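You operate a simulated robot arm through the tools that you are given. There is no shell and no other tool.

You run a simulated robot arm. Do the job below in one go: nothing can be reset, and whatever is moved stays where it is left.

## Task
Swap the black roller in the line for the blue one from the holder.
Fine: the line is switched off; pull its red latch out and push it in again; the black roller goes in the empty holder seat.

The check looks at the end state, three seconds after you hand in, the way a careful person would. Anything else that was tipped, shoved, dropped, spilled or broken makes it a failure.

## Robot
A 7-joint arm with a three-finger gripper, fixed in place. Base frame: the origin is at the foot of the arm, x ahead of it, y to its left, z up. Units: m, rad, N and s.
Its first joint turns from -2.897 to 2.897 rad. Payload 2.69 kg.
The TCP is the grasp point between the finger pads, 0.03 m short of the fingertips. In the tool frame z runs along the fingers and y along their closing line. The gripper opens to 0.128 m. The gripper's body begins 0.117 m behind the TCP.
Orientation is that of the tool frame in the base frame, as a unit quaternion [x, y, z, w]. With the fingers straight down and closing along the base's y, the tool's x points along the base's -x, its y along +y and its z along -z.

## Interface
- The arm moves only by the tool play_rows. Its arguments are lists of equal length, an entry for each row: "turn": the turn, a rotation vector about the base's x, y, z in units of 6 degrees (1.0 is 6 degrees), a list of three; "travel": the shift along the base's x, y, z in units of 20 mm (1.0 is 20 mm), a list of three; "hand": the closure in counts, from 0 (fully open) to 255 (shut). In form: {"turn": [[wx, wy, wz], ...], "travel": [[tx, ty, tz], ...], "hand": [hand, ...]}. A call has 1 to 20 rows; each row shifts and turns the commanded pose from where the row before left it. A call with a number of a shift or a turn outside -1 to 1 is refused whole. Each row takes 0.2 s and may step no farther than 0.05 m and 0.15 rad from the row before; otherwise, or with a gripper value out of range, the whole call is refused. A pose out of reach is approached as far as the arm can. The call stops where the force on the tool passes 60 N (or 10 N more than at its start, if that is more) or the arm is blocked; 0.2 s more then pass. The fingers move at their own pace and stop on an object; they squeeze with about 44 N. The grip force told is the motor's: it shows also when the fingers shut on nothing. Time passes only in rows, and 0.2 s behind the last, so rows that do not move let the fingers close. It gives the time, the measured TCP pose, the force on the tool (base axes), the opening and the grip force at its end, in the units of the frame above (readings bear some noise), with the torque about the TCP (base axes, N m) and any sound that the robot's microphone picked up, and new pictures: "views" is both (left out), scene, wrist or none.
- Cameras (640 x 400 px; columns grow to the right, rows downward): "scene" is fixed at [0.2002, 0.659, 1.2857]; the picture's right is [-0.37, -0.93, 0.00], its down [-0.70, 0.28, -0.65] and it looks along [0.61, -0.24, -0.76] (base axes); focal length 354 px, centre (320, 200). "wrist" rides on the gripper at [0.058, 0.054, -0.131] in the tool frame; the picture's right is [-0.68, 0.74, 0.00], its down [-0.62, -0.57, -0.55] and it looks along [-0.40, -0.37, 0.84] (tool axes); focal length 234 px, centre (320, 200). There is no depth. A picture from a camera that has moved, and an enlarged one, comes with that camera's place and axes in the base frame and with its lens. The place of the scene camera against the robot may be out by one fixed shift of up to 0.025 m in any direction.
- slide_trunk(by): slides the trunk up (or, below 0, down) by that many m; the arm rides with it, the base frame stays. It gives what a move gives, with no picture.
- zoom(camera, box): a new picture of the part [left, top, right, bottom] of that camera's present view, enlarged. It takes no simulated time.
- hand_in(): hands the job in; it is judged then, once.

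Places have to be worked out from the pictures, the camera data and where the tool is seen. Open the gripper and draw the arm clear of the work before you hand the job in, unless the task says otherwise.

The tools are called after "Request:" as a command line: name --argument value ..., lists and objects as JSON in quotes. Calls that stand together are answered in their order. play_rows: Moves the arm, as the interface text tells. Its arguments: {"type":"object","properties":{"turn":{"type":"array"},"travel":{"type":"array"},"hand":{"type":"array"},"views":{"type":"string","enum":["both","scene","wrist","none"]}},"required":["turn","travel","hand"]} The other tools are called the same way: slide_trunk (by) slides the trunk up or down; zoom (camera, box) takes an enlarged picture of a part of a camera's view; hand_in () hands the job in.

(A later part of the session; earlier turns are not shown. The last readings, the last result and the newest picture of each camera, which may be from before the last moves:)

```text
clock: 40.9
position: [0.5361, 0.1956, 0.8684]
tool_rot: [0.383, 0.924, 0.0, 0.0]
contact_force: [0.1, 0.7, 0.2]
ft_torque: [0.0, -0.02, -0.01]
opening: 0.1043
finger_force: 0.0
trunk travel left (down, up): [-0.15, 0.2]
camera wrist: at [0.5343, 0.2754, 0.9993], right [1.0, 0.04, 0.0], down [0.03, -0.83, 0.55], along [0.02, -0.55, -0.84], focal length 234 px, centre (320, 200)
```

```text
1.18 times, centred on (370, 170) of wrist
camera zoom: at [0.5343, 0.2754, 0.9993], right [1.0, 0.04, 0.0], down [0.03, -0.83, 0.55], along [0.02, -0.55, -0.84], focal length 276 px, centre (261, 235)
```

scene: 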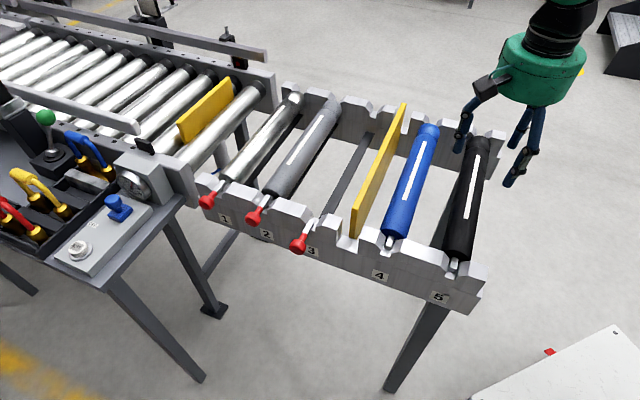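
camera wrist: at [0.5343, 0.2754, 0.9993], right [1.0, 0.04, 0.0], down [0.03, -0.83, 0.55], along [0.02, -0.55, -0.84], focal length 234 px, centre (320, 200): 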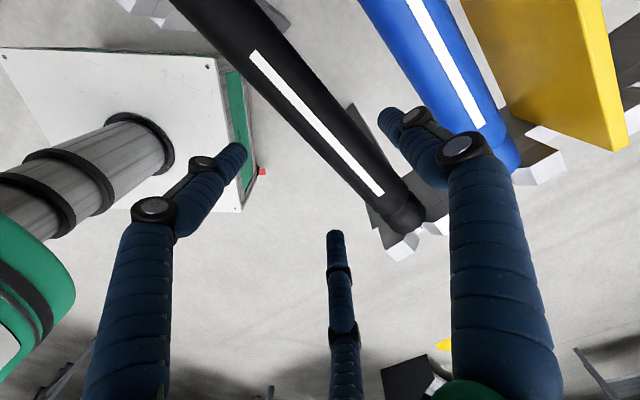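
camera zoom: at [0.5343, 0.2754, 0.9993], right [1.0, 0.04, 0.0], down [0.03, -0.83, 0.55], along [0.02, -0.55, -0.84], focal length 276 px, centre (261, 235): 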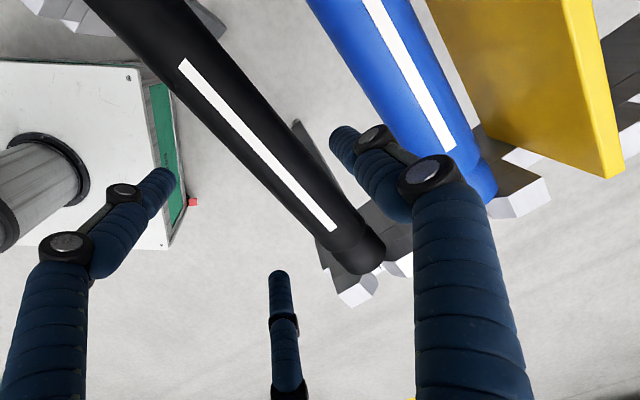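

Black sits in slot 5 exactly as blue sits in slot 4. I move 0.111 m along +u to sit above the blue roller and measure it.

Request:
play_rows --turn '[[0, 0, 0], [0, 0, 0], [0, 0, 0], [0, 0, 0], [0, 0, 0], [0, 0, 0], [0, 0, 0], [0, 0, 0]]' --travel '[[0.56, 0.56, 0.3], [0.56, 0.56, 0], [0.56, 0.56, 0], [0.56, 0.56, 0], [0.56, 0.56, 0], [0.56, 0.56, 0], [0.57, 0.57, 0], [0, 0, 0]]' --hand '[48, 48, 48, 48, 48, 48, 48, 48]'

Request:
zoom --camera "wrist" --box '[160, 0, 560, 250]'

Request:
zoom --camera "scene" --box '[330, 60, 530, 280]'

```text
clock: 42.7
position: [0.6161, 0.2758, 0.8757]
tool_rot: [0.384, 0.923, -0.002, -0.001]
contact_force: [0.0, 0.8, 0.7]
ft_torque: [-0.02, 0.03, -0.02]
opening: 0.1042
finger_force: 0.1
trunk travel left (down, up): [-0.15, 0.2]
camera wrist: at [0.6135, 0.3555, 1.0061], right [1.0, 0.04, 0.0], down [0.03, -0.83, 0.55], along [0.02, -0.55, -0.83], focal length 234 px, centre (320, 200)
```

scene: 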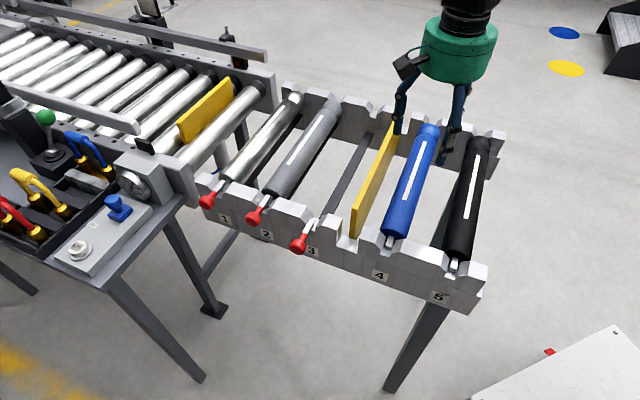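
wrist: 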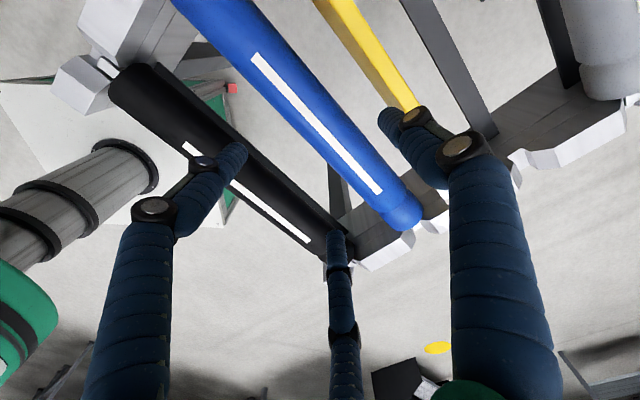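

```text
1.60 times, centred on (360, 125) of wrist
camera zoom: at [0.6135, 0.3555, 1.0061], right [1.0, 0.04, 0.0], down [0.03, -0.83, 0.55], along [0.02, -0.55, -0.83], focal length 375 px, centre (256, 320)
```

zoom: 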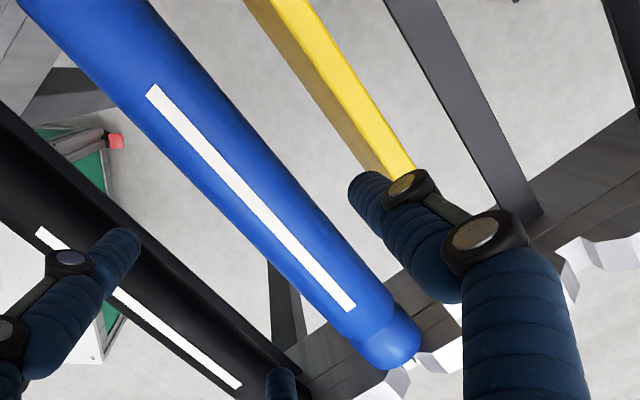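

```text
1.82 times, centred on (430, 170) of scene
camera zoom: at [0.2002, 0.659, 1.2857], right [-0.37, -0.93, 0.0], down [-0.7, 0.28, -0.65], along [0.61, -0.24, -0.76], focal length 643 px, centre (120, 254)
```

zoom: 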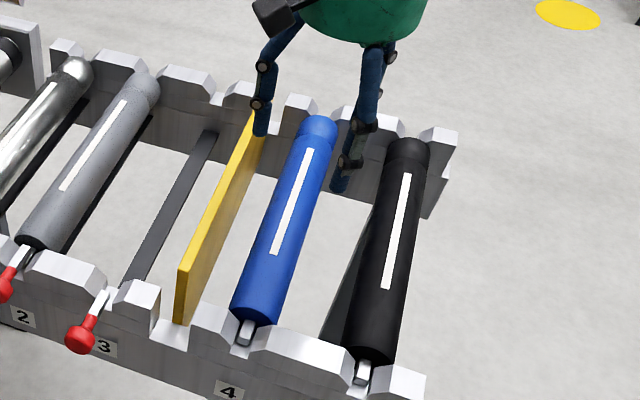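

Blue's axis measures Q≈0.642, and the plate's near face is at Q≈0.707, so the thumb has clearance. I adjust by -1 mm along u, narrow the opening slightly, and descend beside the blue roller.

Request:
play_rows --turn '[[0, 0, 0], [0, 0, 0], [0, 0, 0], [0, 0, 0], [0, 0, 0], [0, 0, 0], [0, 0, 0], [0, 0, 0]]' --travel '[[-0.05, -0.05, -0.7], [0, 0, -0.8], [0, 0, -0.8], [0, 0, -0.8], [0, 0, -0.4], [0, 0, 0], [0, 0, 0], [0, 0, 0]]' --hand '[60, 60, 60, 60, 60, 60, 60, 60]'

Request:
zoom --camera "wrist" --box '[160, 50, 480, 250]'

Request:
zoom --camera "scene" --box '[330, 60, 530, 280]'

```text
clock: 44.5
position: [0.6144, 0.2732, 0.8047]
tool_rot: [0.384, 0.923, -0.001, -0.001]
contact_force: [0.2, 0.0, -0.6]
ft_torque: [0.0, 0.0, -0.01]
opening: 0.0979
finger_force: 0.0
trunk travel left (down, up): [-0.15, 0.2]
camera wrist: at [0.6119, 0.3528, 0.9353], right [1.0, 0.04, 0.0], down [0.03, -0.83, 0.55], along [0.02, -0.55, -0.84], focal length 234 px, centre (320, 200)
```

scene: 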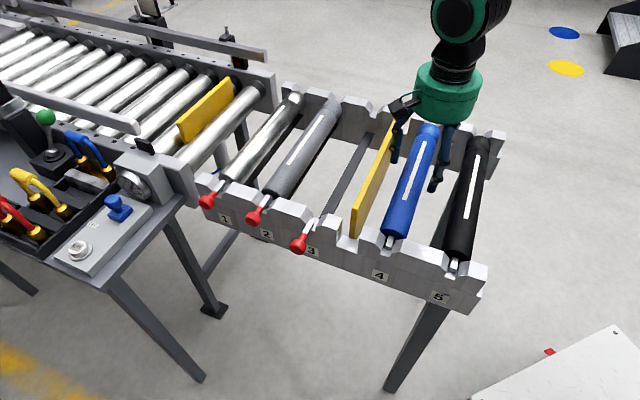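
wrist: 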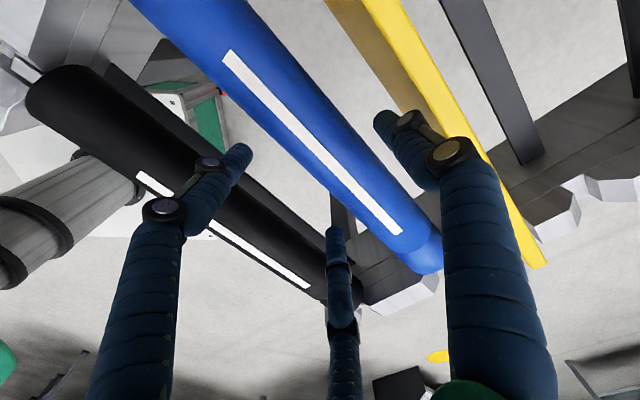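

```text
2.00 times, centred on (320, 150) of wrist
camera zoom: at [0.6119, 0.3528, 0.9353], right [1.0, 0.04, 0.0], down [0.03, -0.83, 0.55], along [0.02, -0.55, -0.84], focal length 468 px, centre (320, 300)
```

zoom: 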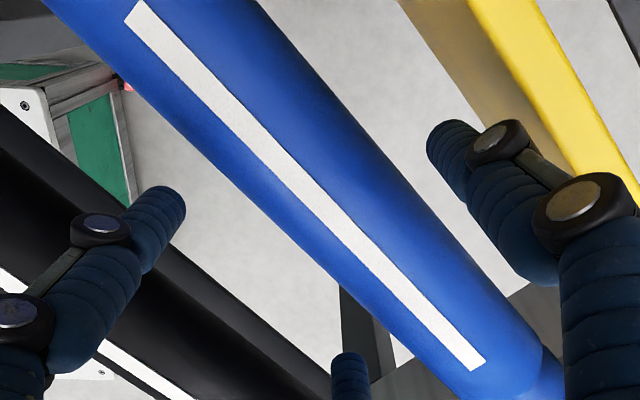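

```text
1.82 times, centred on (430, 170) of scene
camera zoom: at [0.2002, 0.659, 1.2857], right [-0.37, -0.93, 0.0], down [-0.7, 0.28, -0.65], along [0.61, -0.24, -0.76], focal length 643 px, centre (120, 254)
```

zoom: 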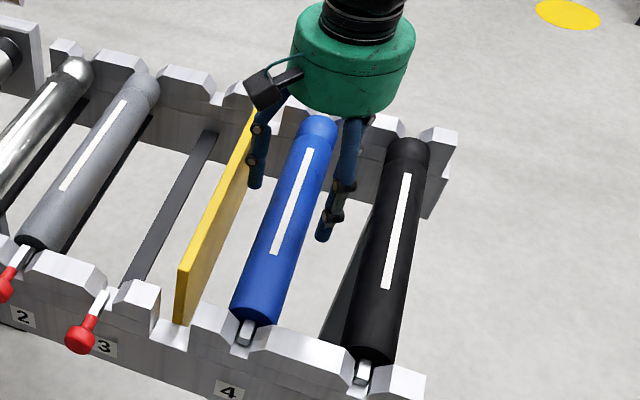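

The blue roller's offset now matches the black grasp. I descend the last 46 mm and close.

Request:
play_rows --turn '[[0, 0, 0], [0, 0, 0], [0, 0, 0], [0, 0, 0], [0, 0, 0], [0, 0, 0], [0, 0, 0]]' --travel '[[0, 0, -0.4], [0, 0, -0.5], [0, 0, -0.5], [0, 0, -0.5], [0, 0, -0.4], [0, 0, 0], [0, 0, 0]]' --hand '[60, 60, 60, 60, 60, 60, 60]'

Request:
zoom --camera "scene" --box '[330, 60, 530, 280]'

```text
clock: 46.1
position: [0.615, 0.2738, 0.7578]
tool_rot: [0.383, 0.924, -0.001, -0.001]
contact_force: [-0.4, -0.2, 0.6]
ft_torque: [0.0, 0.05, 0.01]
opening: 0.0979
finger_force: 0.1
trunk travel left (down, up): [-0.15, 0.2]
camera wrist: at [0.613, 0.3534, 0.8891], right [1.0, 0.04, 0.0], down [0.03, -0.83, 0.55], along [0.02, -0.55, -0.84], focal length 234 px, centre (320, 200)
```

scene: 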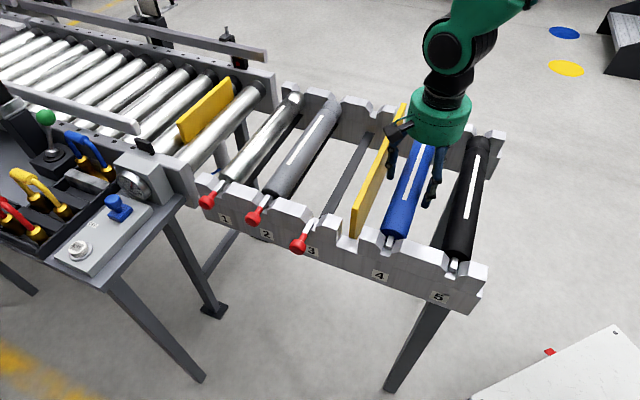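
wrist: 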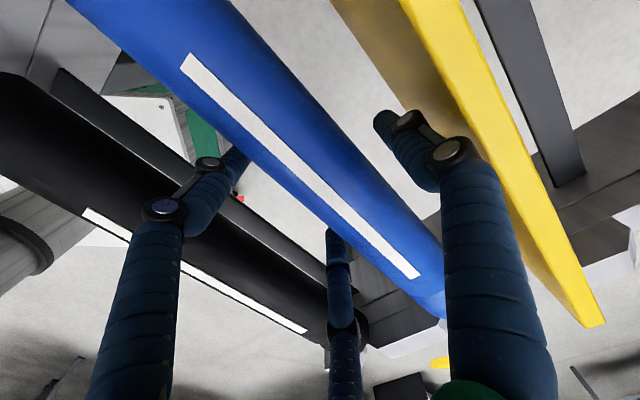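

```text
1.82 times, centred on (430, 170) of scene
camera zoom: at [0.2002, 0.659, 1.2857], right [-0.37, -0.93, 0.0], down [-0.7, 0.28, -0.65], along [0.61, -0.24, -0.76], focal length 643 px, centre (120, 254)
```

zoom: 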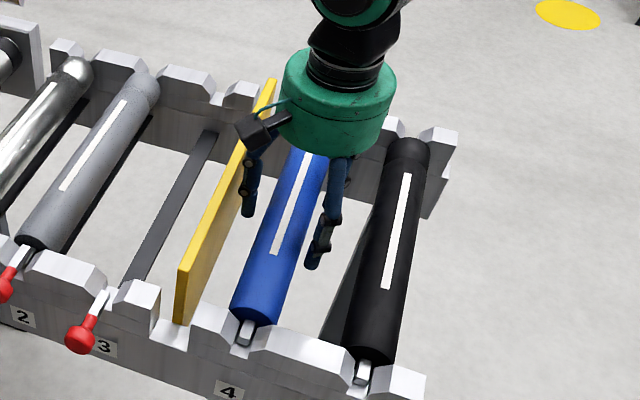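

The wrist view of blue is pixel-identical to the earlier black grasp view, so the relative pose is the same. I close and lift 20 mm.

Request:
play_rows --turn '[[0, 0, 0], [0, 0, 0], [0, 0, 0], [0, 0, 0], [0, 0, 0], [0, 0, 0], [0, 0, 0], [0, 0, 0], [0, 0, 0]]' --travel '[[0, 0, 0], [0, 0, 0], [0, 0, 0], [0, 0, 0], [0, 0, 0.25], [0, 0, 0.25], [0, 0, 0.25], [0, 0, 0.25], [0, 0, 0]]' --hand '[100, 140, 255, 255, 255, 255, 255, 255, 255]'

Request:
zoom --camera "scene" --box '[330, 60, 530, 280]'

```text
clock: 48.1
position: [0.6156, 0.2725, 0.7784]
tool_rot: [0.384, 0.923, -0.002, 0.0]
contact_force: [-0.3, 0.4, -5.0]
ft_torque: [-0.04, 0.03, 0.01]
opening: 0.069
finger_force: 44.2
trunk travel left (down, up): [-0.15, 0.2]
camera wrist: at [0.6122, 0.3527, 0.9098], right [1.0, 0.04, 0.0], down [0.04, -0.83, 0.55], along [0.02, -0.55, -0.84], focal length 234 px, centre (320, 200)
```

scene: 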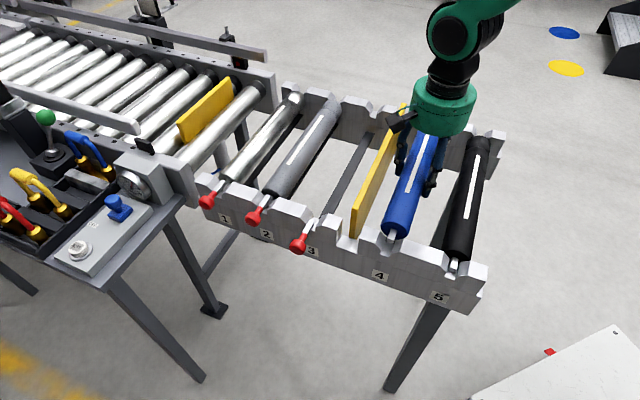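
wrist: 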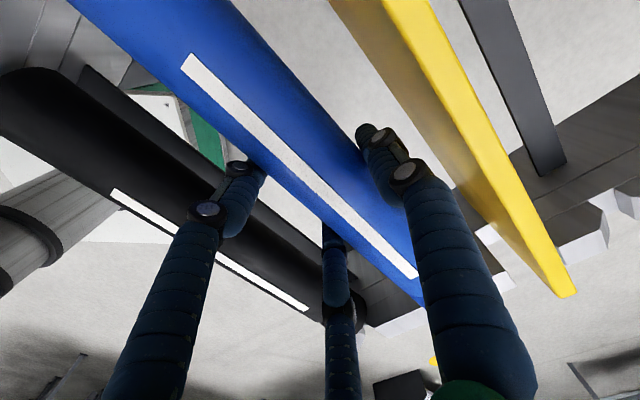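

```text
1.82 times, centred on (430, 170) of scene
camera zoom: at [0.2002, 0.659, 1.2857], right [-0.37, -0.93, 0.0], down [-0.7, 0.28, -0.65], along [0.61, -0.24, -0.76], focal length 643 px, centre (120, 254)
```

zoom: 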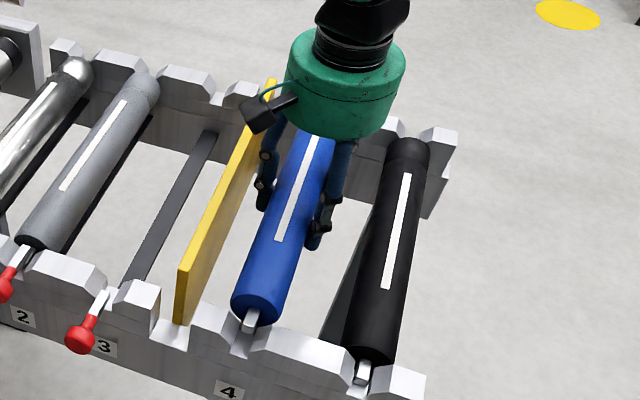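

Blue lifts cleanly. I raise it 115 mm and carry it 0.14 m along +u over the plate to above seat 3.

Request:
play_rows --turn '[[0, 0, 0], [0, 0, 0], [0, 0, 0], [0, 0, 0], [0, 0, 0], [0, 0, 0], [0, 0, 0], [0, 0, 0], [0, 0, 0], [0, 0, 0], [0, 0, 0], [0, 0, 0], [0, 0, 0], [0, 0, 0], [0, 0, 0], [0, 0, 0], [0, 0, 0], [0, 0, 0]]' --travel '[[0, 0, 0.6], [0, 0, 0.7], [0, 0, 0.7], [0, 0, 0.7], [0, 0, 0.7], [0, 0, 0.7], [0, 0, 0.7], [0, 0, 0.7], [0, 0, 0.3], [0.35, 0.35, 0], [0.7, 0.7, 0], [0.7, 0.7, 0], [0.7, 0.7, 0], [0.7, 0.7, 0], [0.7, 0.7, 0], [0.7, 0.7, 0], [0.38, 0.4, 0], [0, 0, 0]]' --hand '[255, 255, 255, 255, 255, 255, 255, 255, 255, 255, 255, 255, 255, 255, 255, 255, 255, 255]'

Request:
zoom --camera "scene" --box '[230, 130, 390, 260]'

```text
clock: 51.9
position: [0.713, 0.3725, 0.8941]
tool_rot: [0.384, 0.924, -0.001, -0.001]
contact_force: [0.8, -0.6, -5.4]
ft_torque: [-0.06, 0.06, 0.01]
opening: 0.0693
finger_force: 43.7
trunk travel left (down, up): [-0.15, 0.2]
camera wrist: at [0.7108, 0.4526, 1.0252], right [1.0, 0.04, 0.0], down [0.04, -0.83, 0.55], along [0.02, -0.55, -0.83], focal length 234 px, centre (320, 200)
```

scene: 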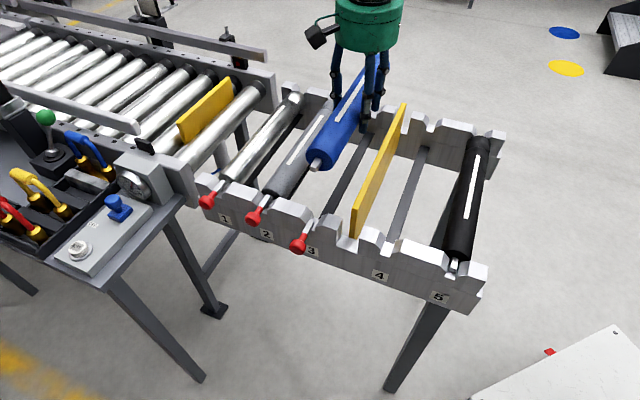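
wrist: 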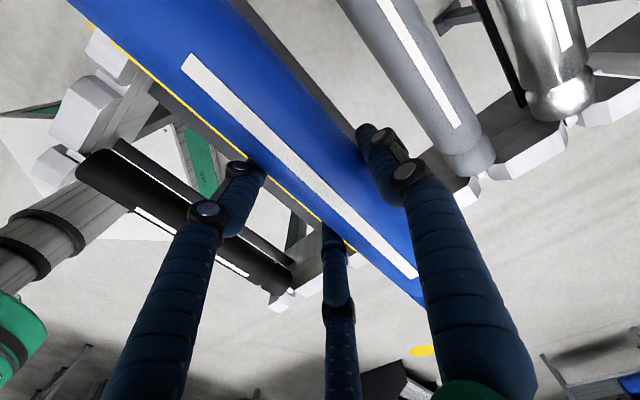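

```text
3.08 times, centred on (310, 195) of scene
camera zoom: at [0.2002, 0.659, 1.2857], right [-0.37, -0.93, 0.0], down [-0.7, 0.28, -0.65], along [0.61, -0.24, -0.76], focal length 1089 px, centre (351, 215)
```

zoom: 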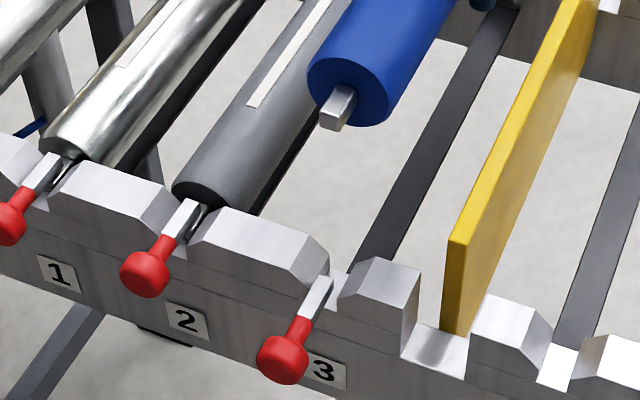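

Camera-derived TCP is within 1 mm of the black roller's lift-out line. I lower to about 0.81 and check the shaft against slot 3 and the retracted latch.

Request:
play_rows --turn '[[0, 0, 0], [0, 0, 0], [0, 0, 0], [0, 0, 0], [0, 0, 0], [0, 0, 0], [0, 0, 0]]' --travel '[[0.02, -0.01, -0.6], [0, 0, -0.7], [0, 0, -0.7], [0, 0, -0.7], [0, 0, -0.7], [0, 0, -0.7], [0, 0, 0]]' --hand '[255, 255, 255, 255, 255, 255, 255]'

Request:
zoom --camera "scene" --box '[250, 170, 370, 260]'

Request:
zoom --camera "scene" --box '[300, 70, 460, 190]'

```text
clock: 53.5
position: [0.7152, 0.373, 0.8127]
tool_rot: [0.384, 0.923, -0.002, -0.001]
contact_force: [-0.5, 0.0, -5.8]
ft_torque: [-0.06, 0.04, 0.01]
opening: 0.0694
finger_force: 43.8
trunk travel left (down, up): [-0.15, 0.2]
camera wrist: at [0.7116, 0.4523, 0.943], right [1.0, 0.04, 0.0], down [0.04, -0.83, 0.55], along [0.02, -0.55, -0.84], focal length 234 px, centre (320, 200)
```

scene: 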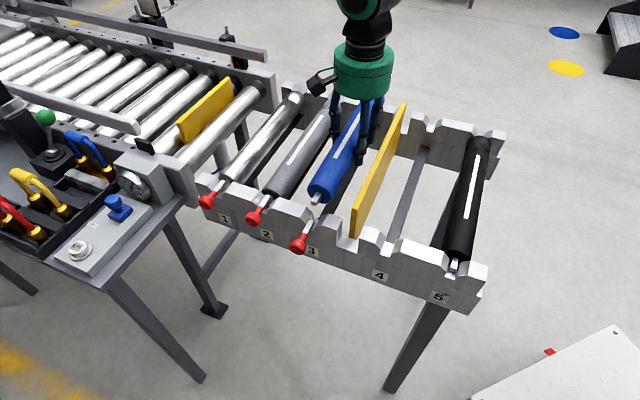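
wrist: 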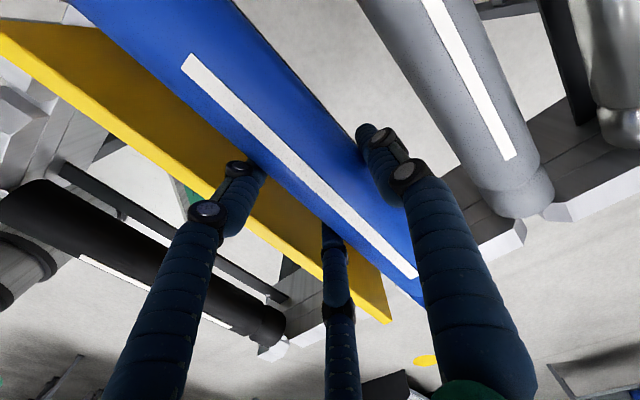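

```text
4.44 times, centred on (310, 215) of scene
camera zoom: at [0.2002, 0.659, 1.2857], right [-0.37, -0.93, 0.0], down [-0.7, 0.28, -0.65], along [0.61, -0.24, -0.76], focal length 1573 px, centre (364, 133)
```

zoom: 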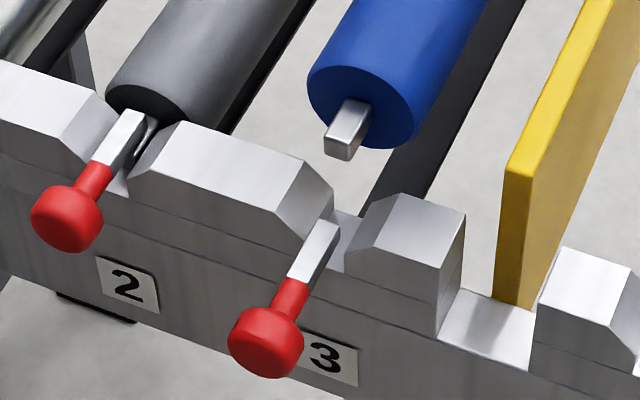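

```text
3.33 times, centred on (380, 130) of scene
camera zoom: at [0.2002, 0.659, 1.2857], right [-0.37, -0.93, 0.0], down [-0.7, 0.28, -0.65], along [0.61, -0.24, -0.76], focal length 1180 px, centre (120, 433)
```

zoom: 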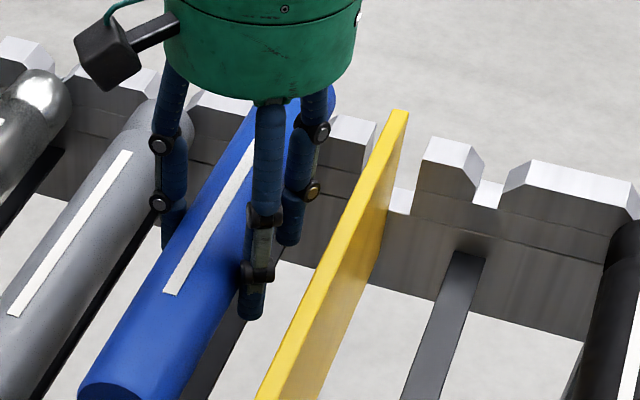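

The projected landing spot of the blue shaft matches where the black shaft sat in slot 3. I lower 35 mm further and recheck.

Request:
play_rows --turn '[[0, 0, 0], [0, 0, 0], [0, 0, 0], [0, 0, 0], [0, 0, 0], [0, 0, 0]]' --travel '[[0, 0, -0.35], [0, 0, -0.35], [0, 0, -0.35], [0, 0, -0.35], [0, 0, -0.35], [0, 0, 0]]' --hand '[255, 255, 255, 255, 255, 255]'

Request:
zoom --camera "scene" --box '[250, 170, 370, 260]'

Request:
zoom --camera "scene" --box '[270, 80, 430, 260]'

```text
clock: 54.9
position: [0.7131, 0.3729, 0.7762]
tool_rot: [0.383, 0.924, -0.001, -0.001]
contact_force: [1.0, 0.2, -6.3]
ft_torque: [-0.06, 0.05, -0.02]
opening: 0.0692
finger_force: 44.1
trunk travel left (down, up): [-0.15, 0.2]
camera wrist: at [0.7104, 0.4519, 0.907], right [1.0, 0.04, 0.0], down [0.04, -0.83, 0.55], along [0.02, -0.55, -0.83], focal length 234 px, centre (320, 200)
```

scene: 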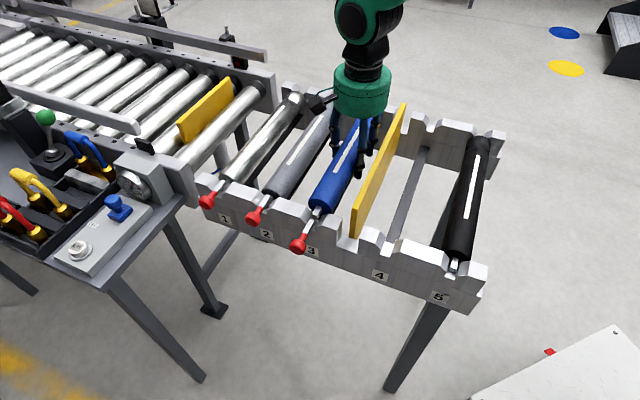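
wrist: 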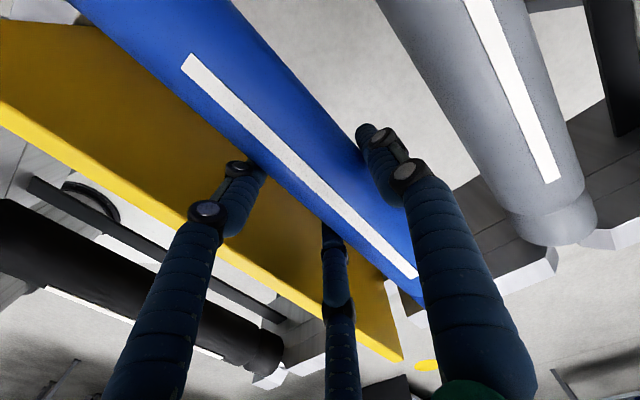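

```text
4.44 times, centred on (310, 215) of scene
camera zoom: at [0.2002, 0.659, 1.2857], right [-0.37, -0.93, 0.0], down [-0.7, 0.28, -0.65], along [0.61, -0.24, -0.76], focal length 1573 px, centre (364, 133)
```

zoom: 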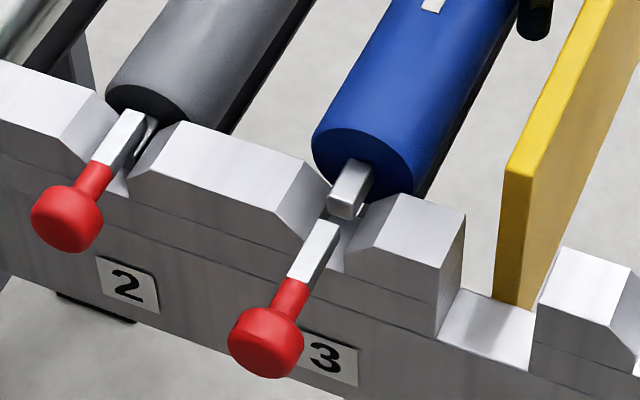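

```text
2.22 times, centred on (350, 170) of scene
camera zoom: at [0.2002, 0.659, 1.2857], right [-0.37, -0.93, 0.0], down [-0.7, 0.28, -0.65], along [0.61, -0.24, -0.76], focal length 786 px, centre (253, 267)
```

zoom: 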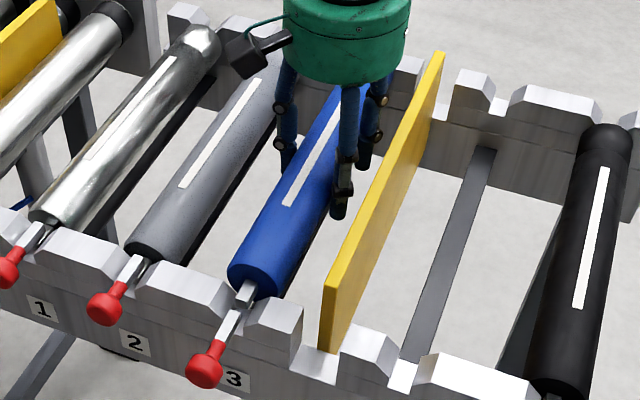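

The view matches the black roller's reference picture at the same height. I lower the final 18 mm in fine steps until it seats.

Request:
play_rows --turn '[[0, 0, 0], [0, 0, 0], [0, 0, 0], [0, 0, 0], [0, 0, 0], [0, 0, 0], [0, 0, 0], [0, 0, 0]]' --travel '[[0.02, 0.01, -0.15], [0, 0, -0.15], [0, 0, -0.15], [0, 0, -0.15], [0, 0, -0.12], [0, 0, -0.1], [0, 0, -0.1], [0, 0, 0]]' --hand '[255, 255, 255, 255, 255, 255, 255, 255]'

Request:
zoom --camera "scene" --box '[250, 170, 370, 260]'

```text
clock: 56.7
position: [0.7141, 0.3735, 0.7598]
tool_rot: [0.384, 0.923, -0.002, -0.001]
contact_force: [-0.4, -0.4, -5.5]
ft_torque: [-0.05, 0.04, 0.02]
opening: 0.0694
finger_force: 44.0
trunk travel left (down, up): [-0.15, 0.2]
camera wrist: at [0.7106, 0.4522, 0.8898], right [1.0, 0.04, 0.0], down [0.04, -0.83, 0.55], along [0.02, -0.55, -0.84], focal length 234 px, centre (320, 200)
```

scene: 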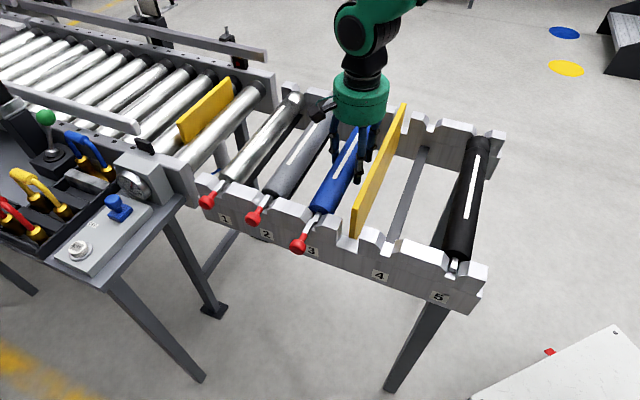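
wrist: 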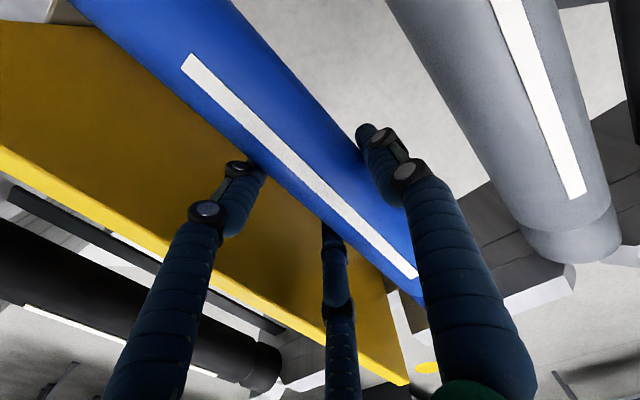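

```text
4.44 times, centred on (310, 215) of scene
camera zoom: at [0.2002, 0.659, 1.2857], right [-0.37, -0.93, 0.0], down [-0.7, 0.28, -0.65], along [0.61, -0.24, -0.76], focal length 1573 px, centre (364, 133)
```

zoom: 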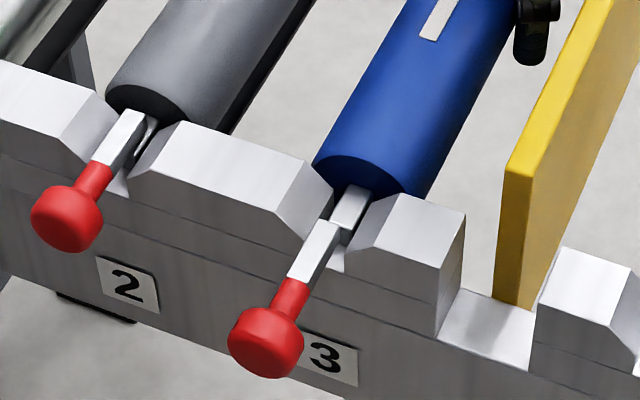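

Still hanging free at 0.759, with the shaft deep in the slot. I lower 1 mm at a time to full seating.

Request:
play_rows --turn '[[0, 0, 0], [0, 0, 0], [0, 0, 0]]' --travel '[[0, 0, -0.05], [0, 0, -0.05], [0, 0, 0]]' --hand '[255, 255, 255]' --views "none"

```text
clock: 57.5
position: [0.7148, 0.3732, 0.7582]
tool_rot: [0.383, 0.924, 0.0, 0.0]
contact_force: [-3.9, 3.6, 12.7]
ft_torque: [0.43, 0.42, 0.1]
opening: 0.0691
finger_force: 44.3
trunk travel left (down, up): [-0.15, 0.2]
```

Contact with 12.7 N upward at z≈0.758, the original seat height, so it is seated. I open and rise.

Request:
play_rows --turn '[[0, 0, 0], [0, 0, 0], [0, 0, 0], [0, 0, 0], [0, 0, 0], [0, 0, 0], [0, 0, 0], [0, 0, 0], [0, 0, 0], [0, 0, 0], [0, 0, 0]]' --travel '[[0, 0, 0], [0, 0, 0], [0, 0, 0], [0, 0, 0.5], [0, 0, 0.8], [0, 0, 1], [0, 0, 1], [0, 0, 1], [0, 0, 1], [0, 0, 1], [0, 0, 0]]' --hand '[90, 55, 55, 55, 55, 55, 55, 55, 55, 55, 55]'

Request:
zoom --camera "scene" --box '[250, 170, 370, 260]'

Request:
zoom --camera "scene" --box '[300, 70, 460, 190]'

Request:
zoom --camera "wrist" --box '[160, 0, 560, 250]'

```text
clock: 59.9
position: [0.7159, 0.3717, 0.8856]
tool_rot: [0.383, 0.924, -0.002, 0.001]
contact_force: [-0.5, -0.3, 0.0]
ft_torque: [0.03, 0.0, 0.02]
opening: 0.1003
finger_force: 0.1
trunk travel left (down, up): [-0.15, 0.2]
camera wrist: at [0.7122, 0.4508, 1.015], right [1.0, 0.04, 0.0], down [0.03, -0.83, 0.55], along [0.02, -0.55, -0.84], focal length 234 px, centre (320, 200)
```

scene: 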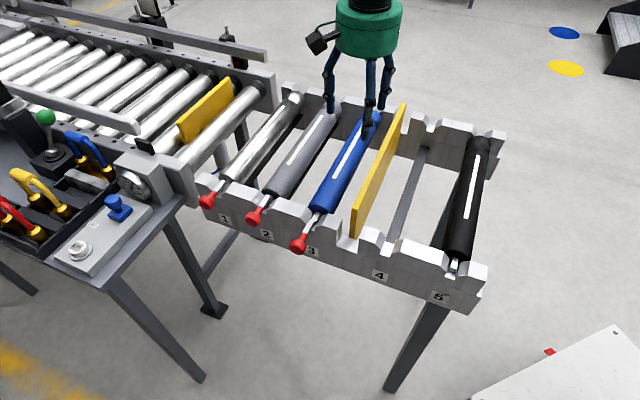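
wrist: 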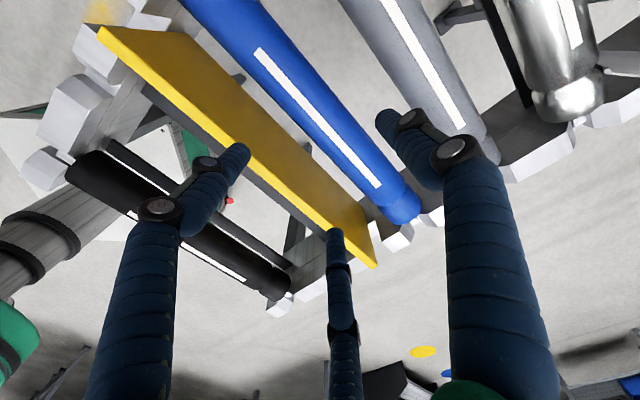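

```text
4.44 times, centred on (310, 215) of scene
camera zoom: at [0.2002, 0.659, 1.2857], right [-0.37, -0.93, 0.0], down [-0.7, 0.28, -0.65], along [0.61, -0.24, -0.76], focal length 1573 px, centre (364, 133)
```

zoom: 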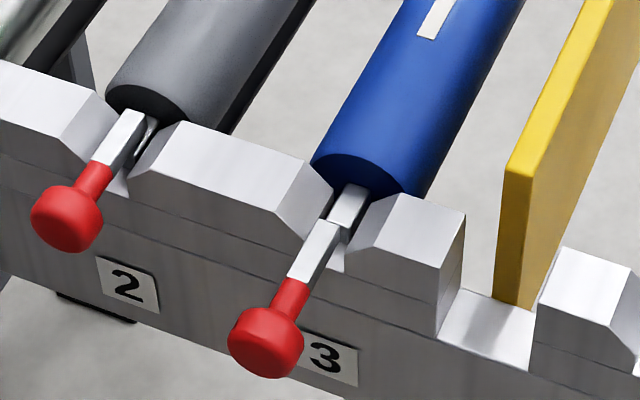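

```text
3.33 times, centred on (380, 130) of scene
camera zoom: at [0.2002, 0.659, 1.2857], right [-0.37, -0.93, 0.0], down [-0.7, 0.28, -0.65], along [0.61, -0.24, -0.76], focal length 1180 px, centre (120, 433)
```

zoom: 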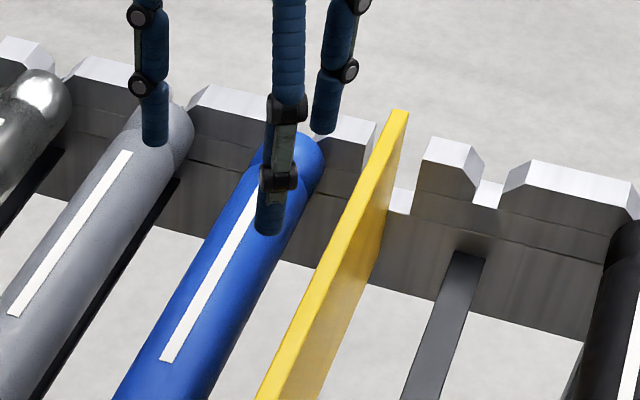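

```text
1.60 times, centred on (360, 125) of wrist
camera zoom: at [0.7122, 0.4508, 1.015], right [1.0, 0.04, 0.0], down [0.03, -0.83, 0.55], along [0.02, -0.55, -0.84], focal length 375 px, centre (256, 320)
```

zoom: 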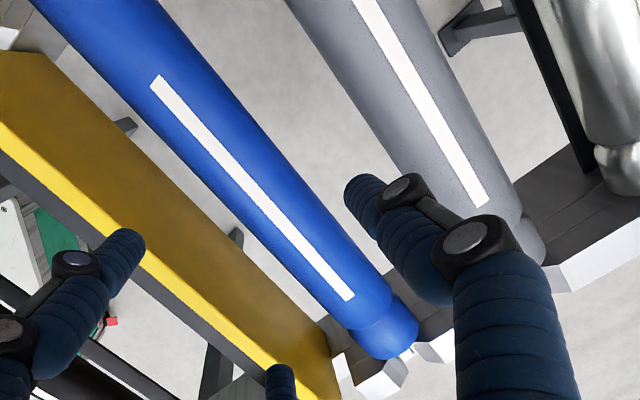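

Blue sits in slot 3, its shaft level in front of the retracted latch bar. I now rise, turn +90° again, and return above the knob at about (0.5436, 0.559).

Request:
play_rows --turn '[[0, 0, 0], [0, 0, 0], [0, 0, 0], [0, 0, 1], [0, 0, 1], [0, 0, 1], [0, 0, 1], [0, 0, 1], [0, 0, 1], [0, 0, 1], [0, 0, 1], [0, 0, 1], [0, 0, 1], [0, 0, 1], [0, 0, 1], [0, 0, 1], [0, 0, 1], [0, 0, 1], [0, 0, 0]]' --travel '[[0, 0, 1], [0, 0, 1], [0, 0, 1], [-0.571, 0.625, 0], [-0.571, 0.625, 0], [-0.571, 0.625, 0], [-0.571, 0.625, 0], [-0.571, 0.625, 0], [-0.571, 0.625, 0], [-0.571, 0.625, 0], [-0.571, 0.625, 0], [-0.571, 0.625, 0], [-0.571, 0.625, 0], [-0.571, 0.625, 0], [-0.571, 0.625, 0], [-0.571, 0.625, 0], [-0.571, 0.625, 0], [-0.571, 0.625, 0], [0, 0, 0]]' --hand '[55, 55, 55, 150, 150, 150, 150, 150, 150, 150, 150, 150, 150, 150, 150, 150, 150, 150, 150]'

Request:
zoom --camera "wrist" --box '[220, 70, 420, 270]'

```text
clock: 63.9
position: [0.5422, 0.56, 0.9439]
tool_rot: [-0.383, 0.924, -0.002, 0.001]
contact_force: [1.1, 0.2, -0.1]
ft_torque: [-0.02, 0.02, -0.05]
opening: 0.0527
finger_force: 0.0
trunk travel left (down, up): [-0.15, 0.2]
camera wrist: at [0.4633, 0.5567, 1.0746], right [-0.04, 1.0, 0.0], down [0.83, 0.04, 0.55], along [0.55, 0.02, -0.84], focal length 234 px, centre (320, 200)
```

scene: 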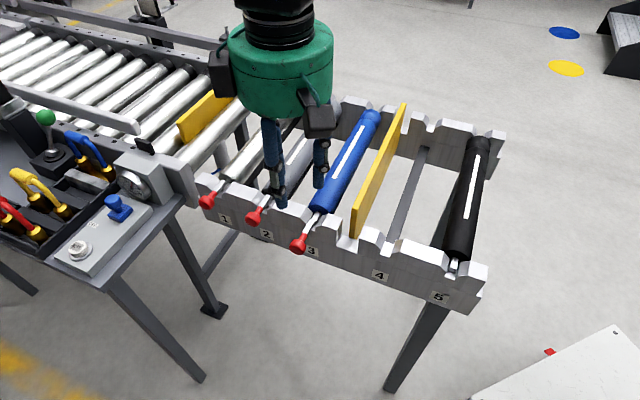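
wrist: 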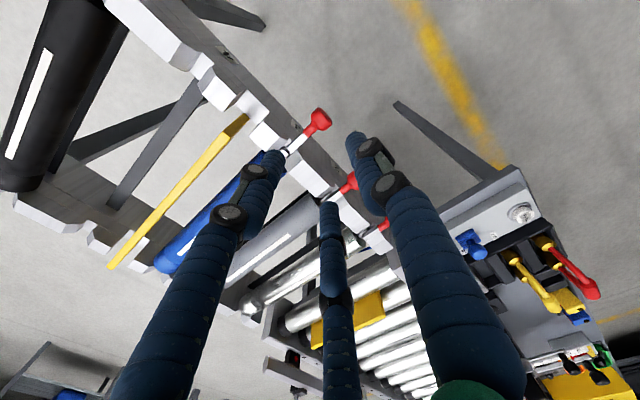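

```text
2.00 times, centred on (320, 170) of wrist
camera zoom: at [0.4633, 0.5567, 1.0746], right [-0.04, 1.0, 0.0], down [0.83, 0.04, 0.55], along [0.55, 0.02, -0.84], focal length 468 px, centre (320, 260)
```

zoom: 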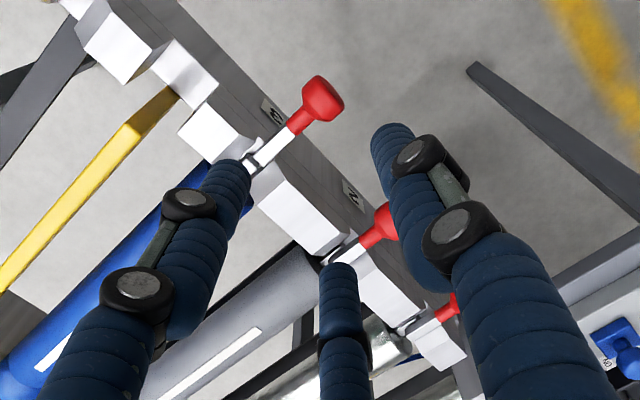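

TCP is above the extended knob. I descend to about 0.80, check, then go to grip height.

Request:
play_rows --turn '[[0, 0, 0], [0, 0, 0], [0, 0, 0], [0, 0, 0], [0, 0, 0], [0, 0, 0], [0, 0, 0], [0, 0, 0], [0, 0, 0]]' --travel '[[0.05, 0, -0.9], [0, 0, -0.9], [0, 0, -0.9], [0, 0, -0.9], [0, 0, -0.9], [0, 0, -0.9], [0, 0, -0.9], [0, 0, -0.7], [0, 0, 0]]' --hand '[150, 150, 150, 150, 150, 150, 150, 150, 150]'

Request:
zoom --camera "wrist" --box '[220, 70, 420, 270]'

```text
clock: 65.9
position: [0.5437, 0.5604, 0.803]
tool_rot: [-0.382, 0.924, -0.001, 0.001]
contact_force: [0.5, 0.2, -1.1]
ft_torque: [0.01, 0.04, 0.01]
opening: 0.0528
finger_force: 0.1
trunk travel left (down, up): [-0.15, 0.2]
camera wrist: at [0.4649, 0.5575, 0.9327], right [-0.04, 1.0, 0.0], down [0.83, 0.03, 0.55], along [0.55, 0.02, -0.84], focal length 234 px, centre (320, 200)
```

scene: 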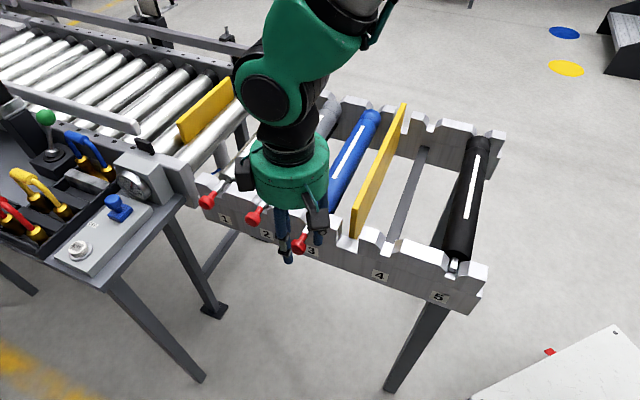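
wrist: 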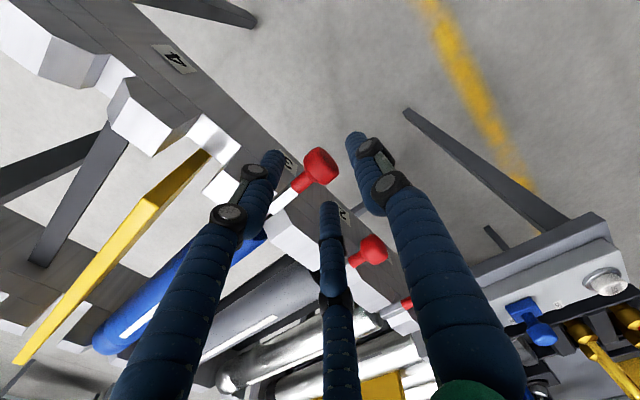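

```text
2.00 times, centred on (320, 170) of wrist
camera zoom: at [0.4649, 0.5575, 0.9327], right [-0.04, 1.0, 0.0], down [0.83, 0.03, 0.55], along [0.55, 0.02, -0.84], focal length 468 px, centre (320, 260)
```

zoom: 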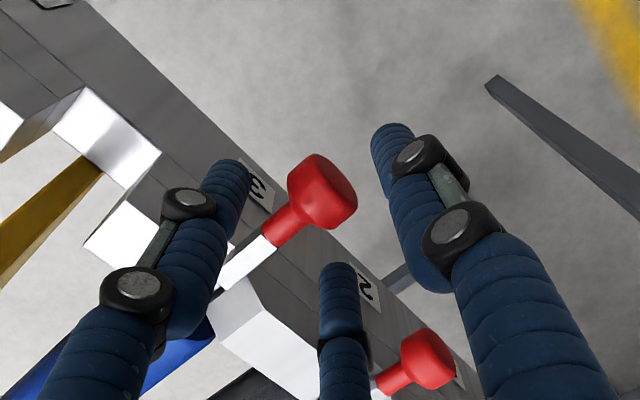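

The knob is slightly farther out than the TCP, so I shift 5 mm outward to put the two fingers at the head's sides, then lower to 0.772.

Request:
play_rows --turn '[[0, 0, 0], [0, 0, 0], [0, 0, 0], [0, 0, 0], [0, 0, 0]]' --travel '[[-0.17, 0.17, 0], [0, 0, -0.5], [0, 0, -0.5], [0, 0, -0.5], [0, 0, 0]]' --hand '[150, 150, 150, 150, 150]'

Request:
zoom --camera "wrist" --box '[220, 70, 420, 270]'

```text
clock: 67.1
position: [0.5418, 0.5639, 0.7721]
tool_rot: [-0.383, 0.924, -0.001, 0.0]
contact_force: [-0.1, 0.0, -0.3]
ft_torque: [0.0, 0.01, 0.0]
opening: 0.0527
finger_force: 0.1
trunk travel left (down, up): [-0.15, 0.2]
camera wrist: at [0.4621, 0.5609, 0.9029], right [-0.04, 1.0, 0.0], down [0.83, 0.04, 0.55], along [0.55, 0.02, -0.84], focal length 234 px, centre (320, 200)
```

scene: 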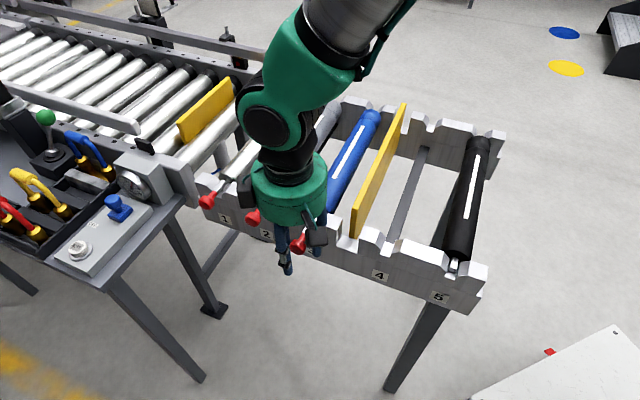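
wrist: 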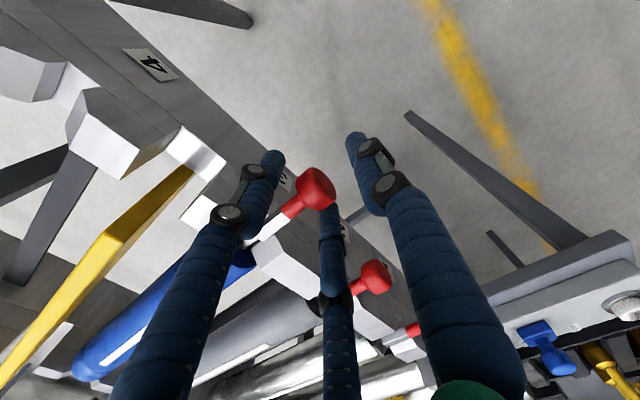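

```text
2.00 times, centred on (320, 170) of wrist
camera zoom: at [0.4621, 0.5609, 0.9029], right [-0.04, 1.0, 0.0], down [0.83, 0.04, 0.55], along [0.55, 0.02, -0.84], focal length 468 px, centre (320, 260)
```

zoom: 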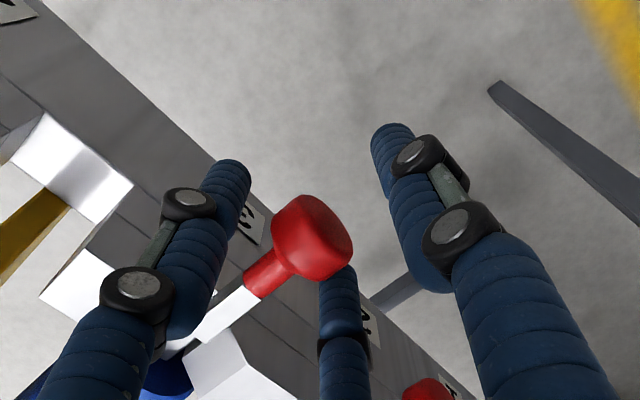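

The relative pose now matches the first grip (head at the same pixels). I close on the knob.

Request:
play_rows --turn '[[0, 0, 0], [0, 0, 0], [0, 0, 0], [0, 0, 0]]' --travel '[[0, 0, 0], [0, 0, 0], [0, 0, 0], [0, 0, 0]]' --hand '[190, 220, 255, 255]' --views "wrist"

```text
clock: 68.3
position: [0.5431, 0.5607, 0.7713]
tool_rot: [-0.381, 0.924, -0.002, -0.001]
contact_force: [14.1, -10.7, -0.4]
ft_torque: [-0.5, -0.47, -0.03]
opening: 0.0218
finger_force: 43.8
trunk travel left (down, up): [-0.15, 0.2]
stopped in row 4: the force on the tool passed its limit at 62 N (the readings are from after the stop); the commanded pose is now the measured one
camera wrist: at [0.4645, 0.5571, 0.9019], right [-0.04, 1.0, -0.01], down [0.84, 0.04, 0.55], along [0.55, 0.02, -0.84], focal length 234 px, centre (320, 200)
```

wrist: 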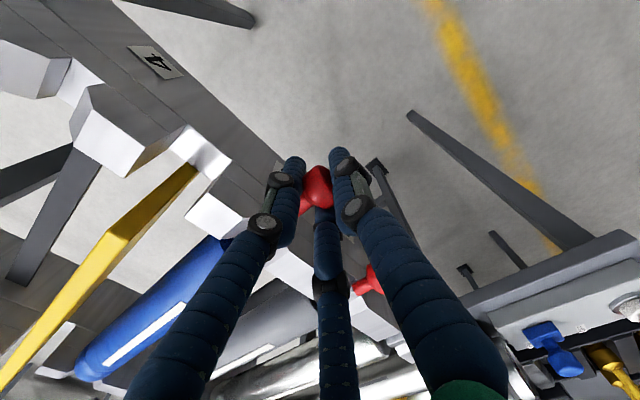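

Gripped again at the stop, in the same state as after the pull. I push the latch inward along (0.707, -0.707) toward its original position at about (0.5557, 0.5468).

Request:
play_rows --turn '[[0, 0, 0], [0, 0, 0], [0, 0, 0], [0, 0, 0], [0, 0, 0]]' --travel '[[0.15, -0.15, 0], [0.15, -0.15, 0], [0.15, -0.15, 0], [0.15, -0.16, 0], [0, 0, 0]]' --hand '[255, 255, 255, 255, 255]'

Request:
zoom --camera "scene" --box '[230, 150, 390, 280]'

```text
clock: 69.5
position: [0.556, 0.548, 0.7712]
tool_rot: [-0.382, 0.924, -0.002, -0.001]
contact_force: [1.0, -2.9, -5.4]
ft_torque: [0.42, -0.3, -0.05]
opening: 0.0217
finger_force: 45.5
trunk travel left (down, up): [-0.15, 0.2]
camera wrist: at [0.4761, 0.5455, 0.9019], right [-0.04, 1.0, -0.01], down [0.84, 0.04, 0.55], along [0.55, 0.02, -0.84], focal length 234 px, centre (320, 200)
```

scene: 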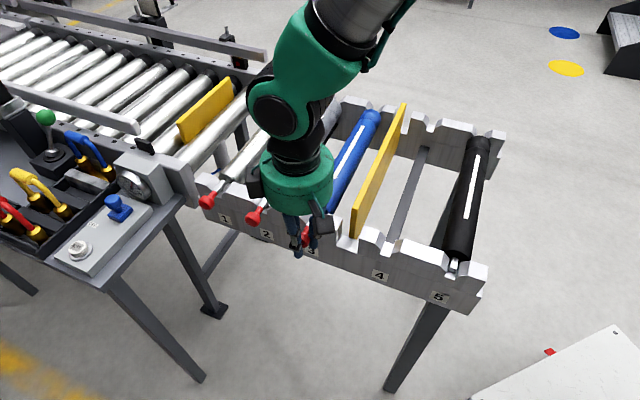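
wrist: 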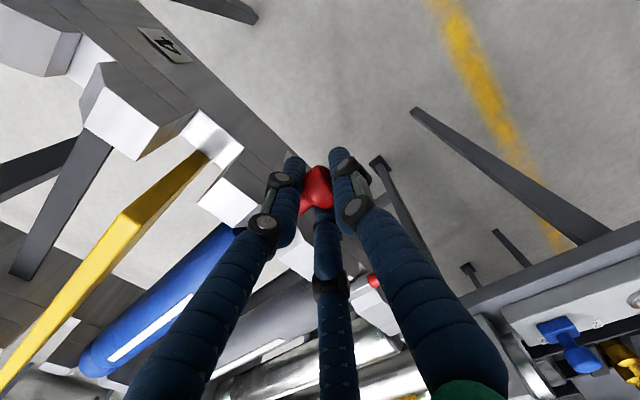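

```text
3.08 times, centred on (310, 215) of scene
camera zoom: at [0.2002, 0.659, 1.2857], right [-0.37, -0.93, 0.0], down [-0.7, 0.28, -0.65], along [0.61, -0.24, -0.76], focal length 1089 px, centre (351, 154)
```

zoom: 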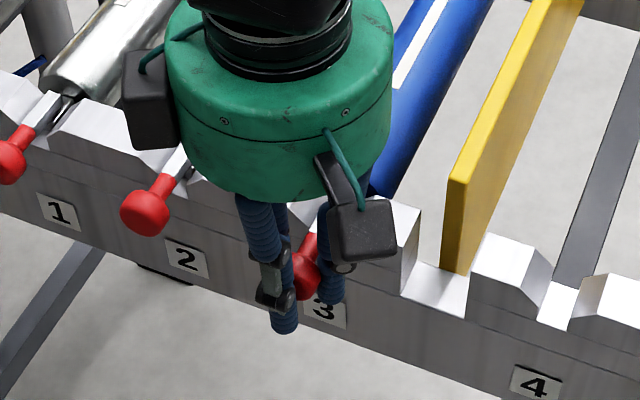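

The latch has slid in with nearly no resistance, and about 1–2 mm remains compared to its original spot. I push gently on until it meets its inner stop.

Request:
play_rows --turn '[[0, 0, 0], [0, 0, 0], [0, 0, 0]]' --travel '[[0.04, -0.04, 0], [0.04, -0.04, 0], [0, 0, 0]]' --hand '[255, 255, 255]' --views "wrist"

```text
clock: 70.3
position: [0.5569, 0.5467, 0.7701]
tool_rot: [-0.381, 0.925, -0.002, -0.001]
contact_force: [0.9, 0.0, -5.5]
ft_torque: [-0.19, 0.1, 0.1]
opening: 0.0216
finger_force: 45.1
trunk travel left (down, up): [-0.15, 0.2]
camera wrist: at [0.4777, 0.5438, 0.9019], right [-0.04, 1.0, -0.01], down [0.84, 0.04, 0.55], along [0.55, 0.02, -0.84], focal length 234 px, centre (320, 200)
```

wrist: 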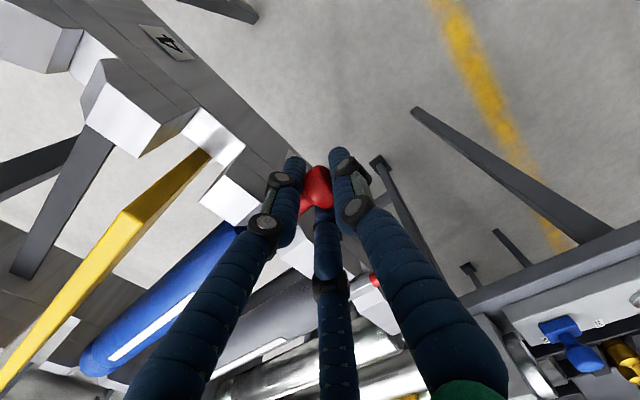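

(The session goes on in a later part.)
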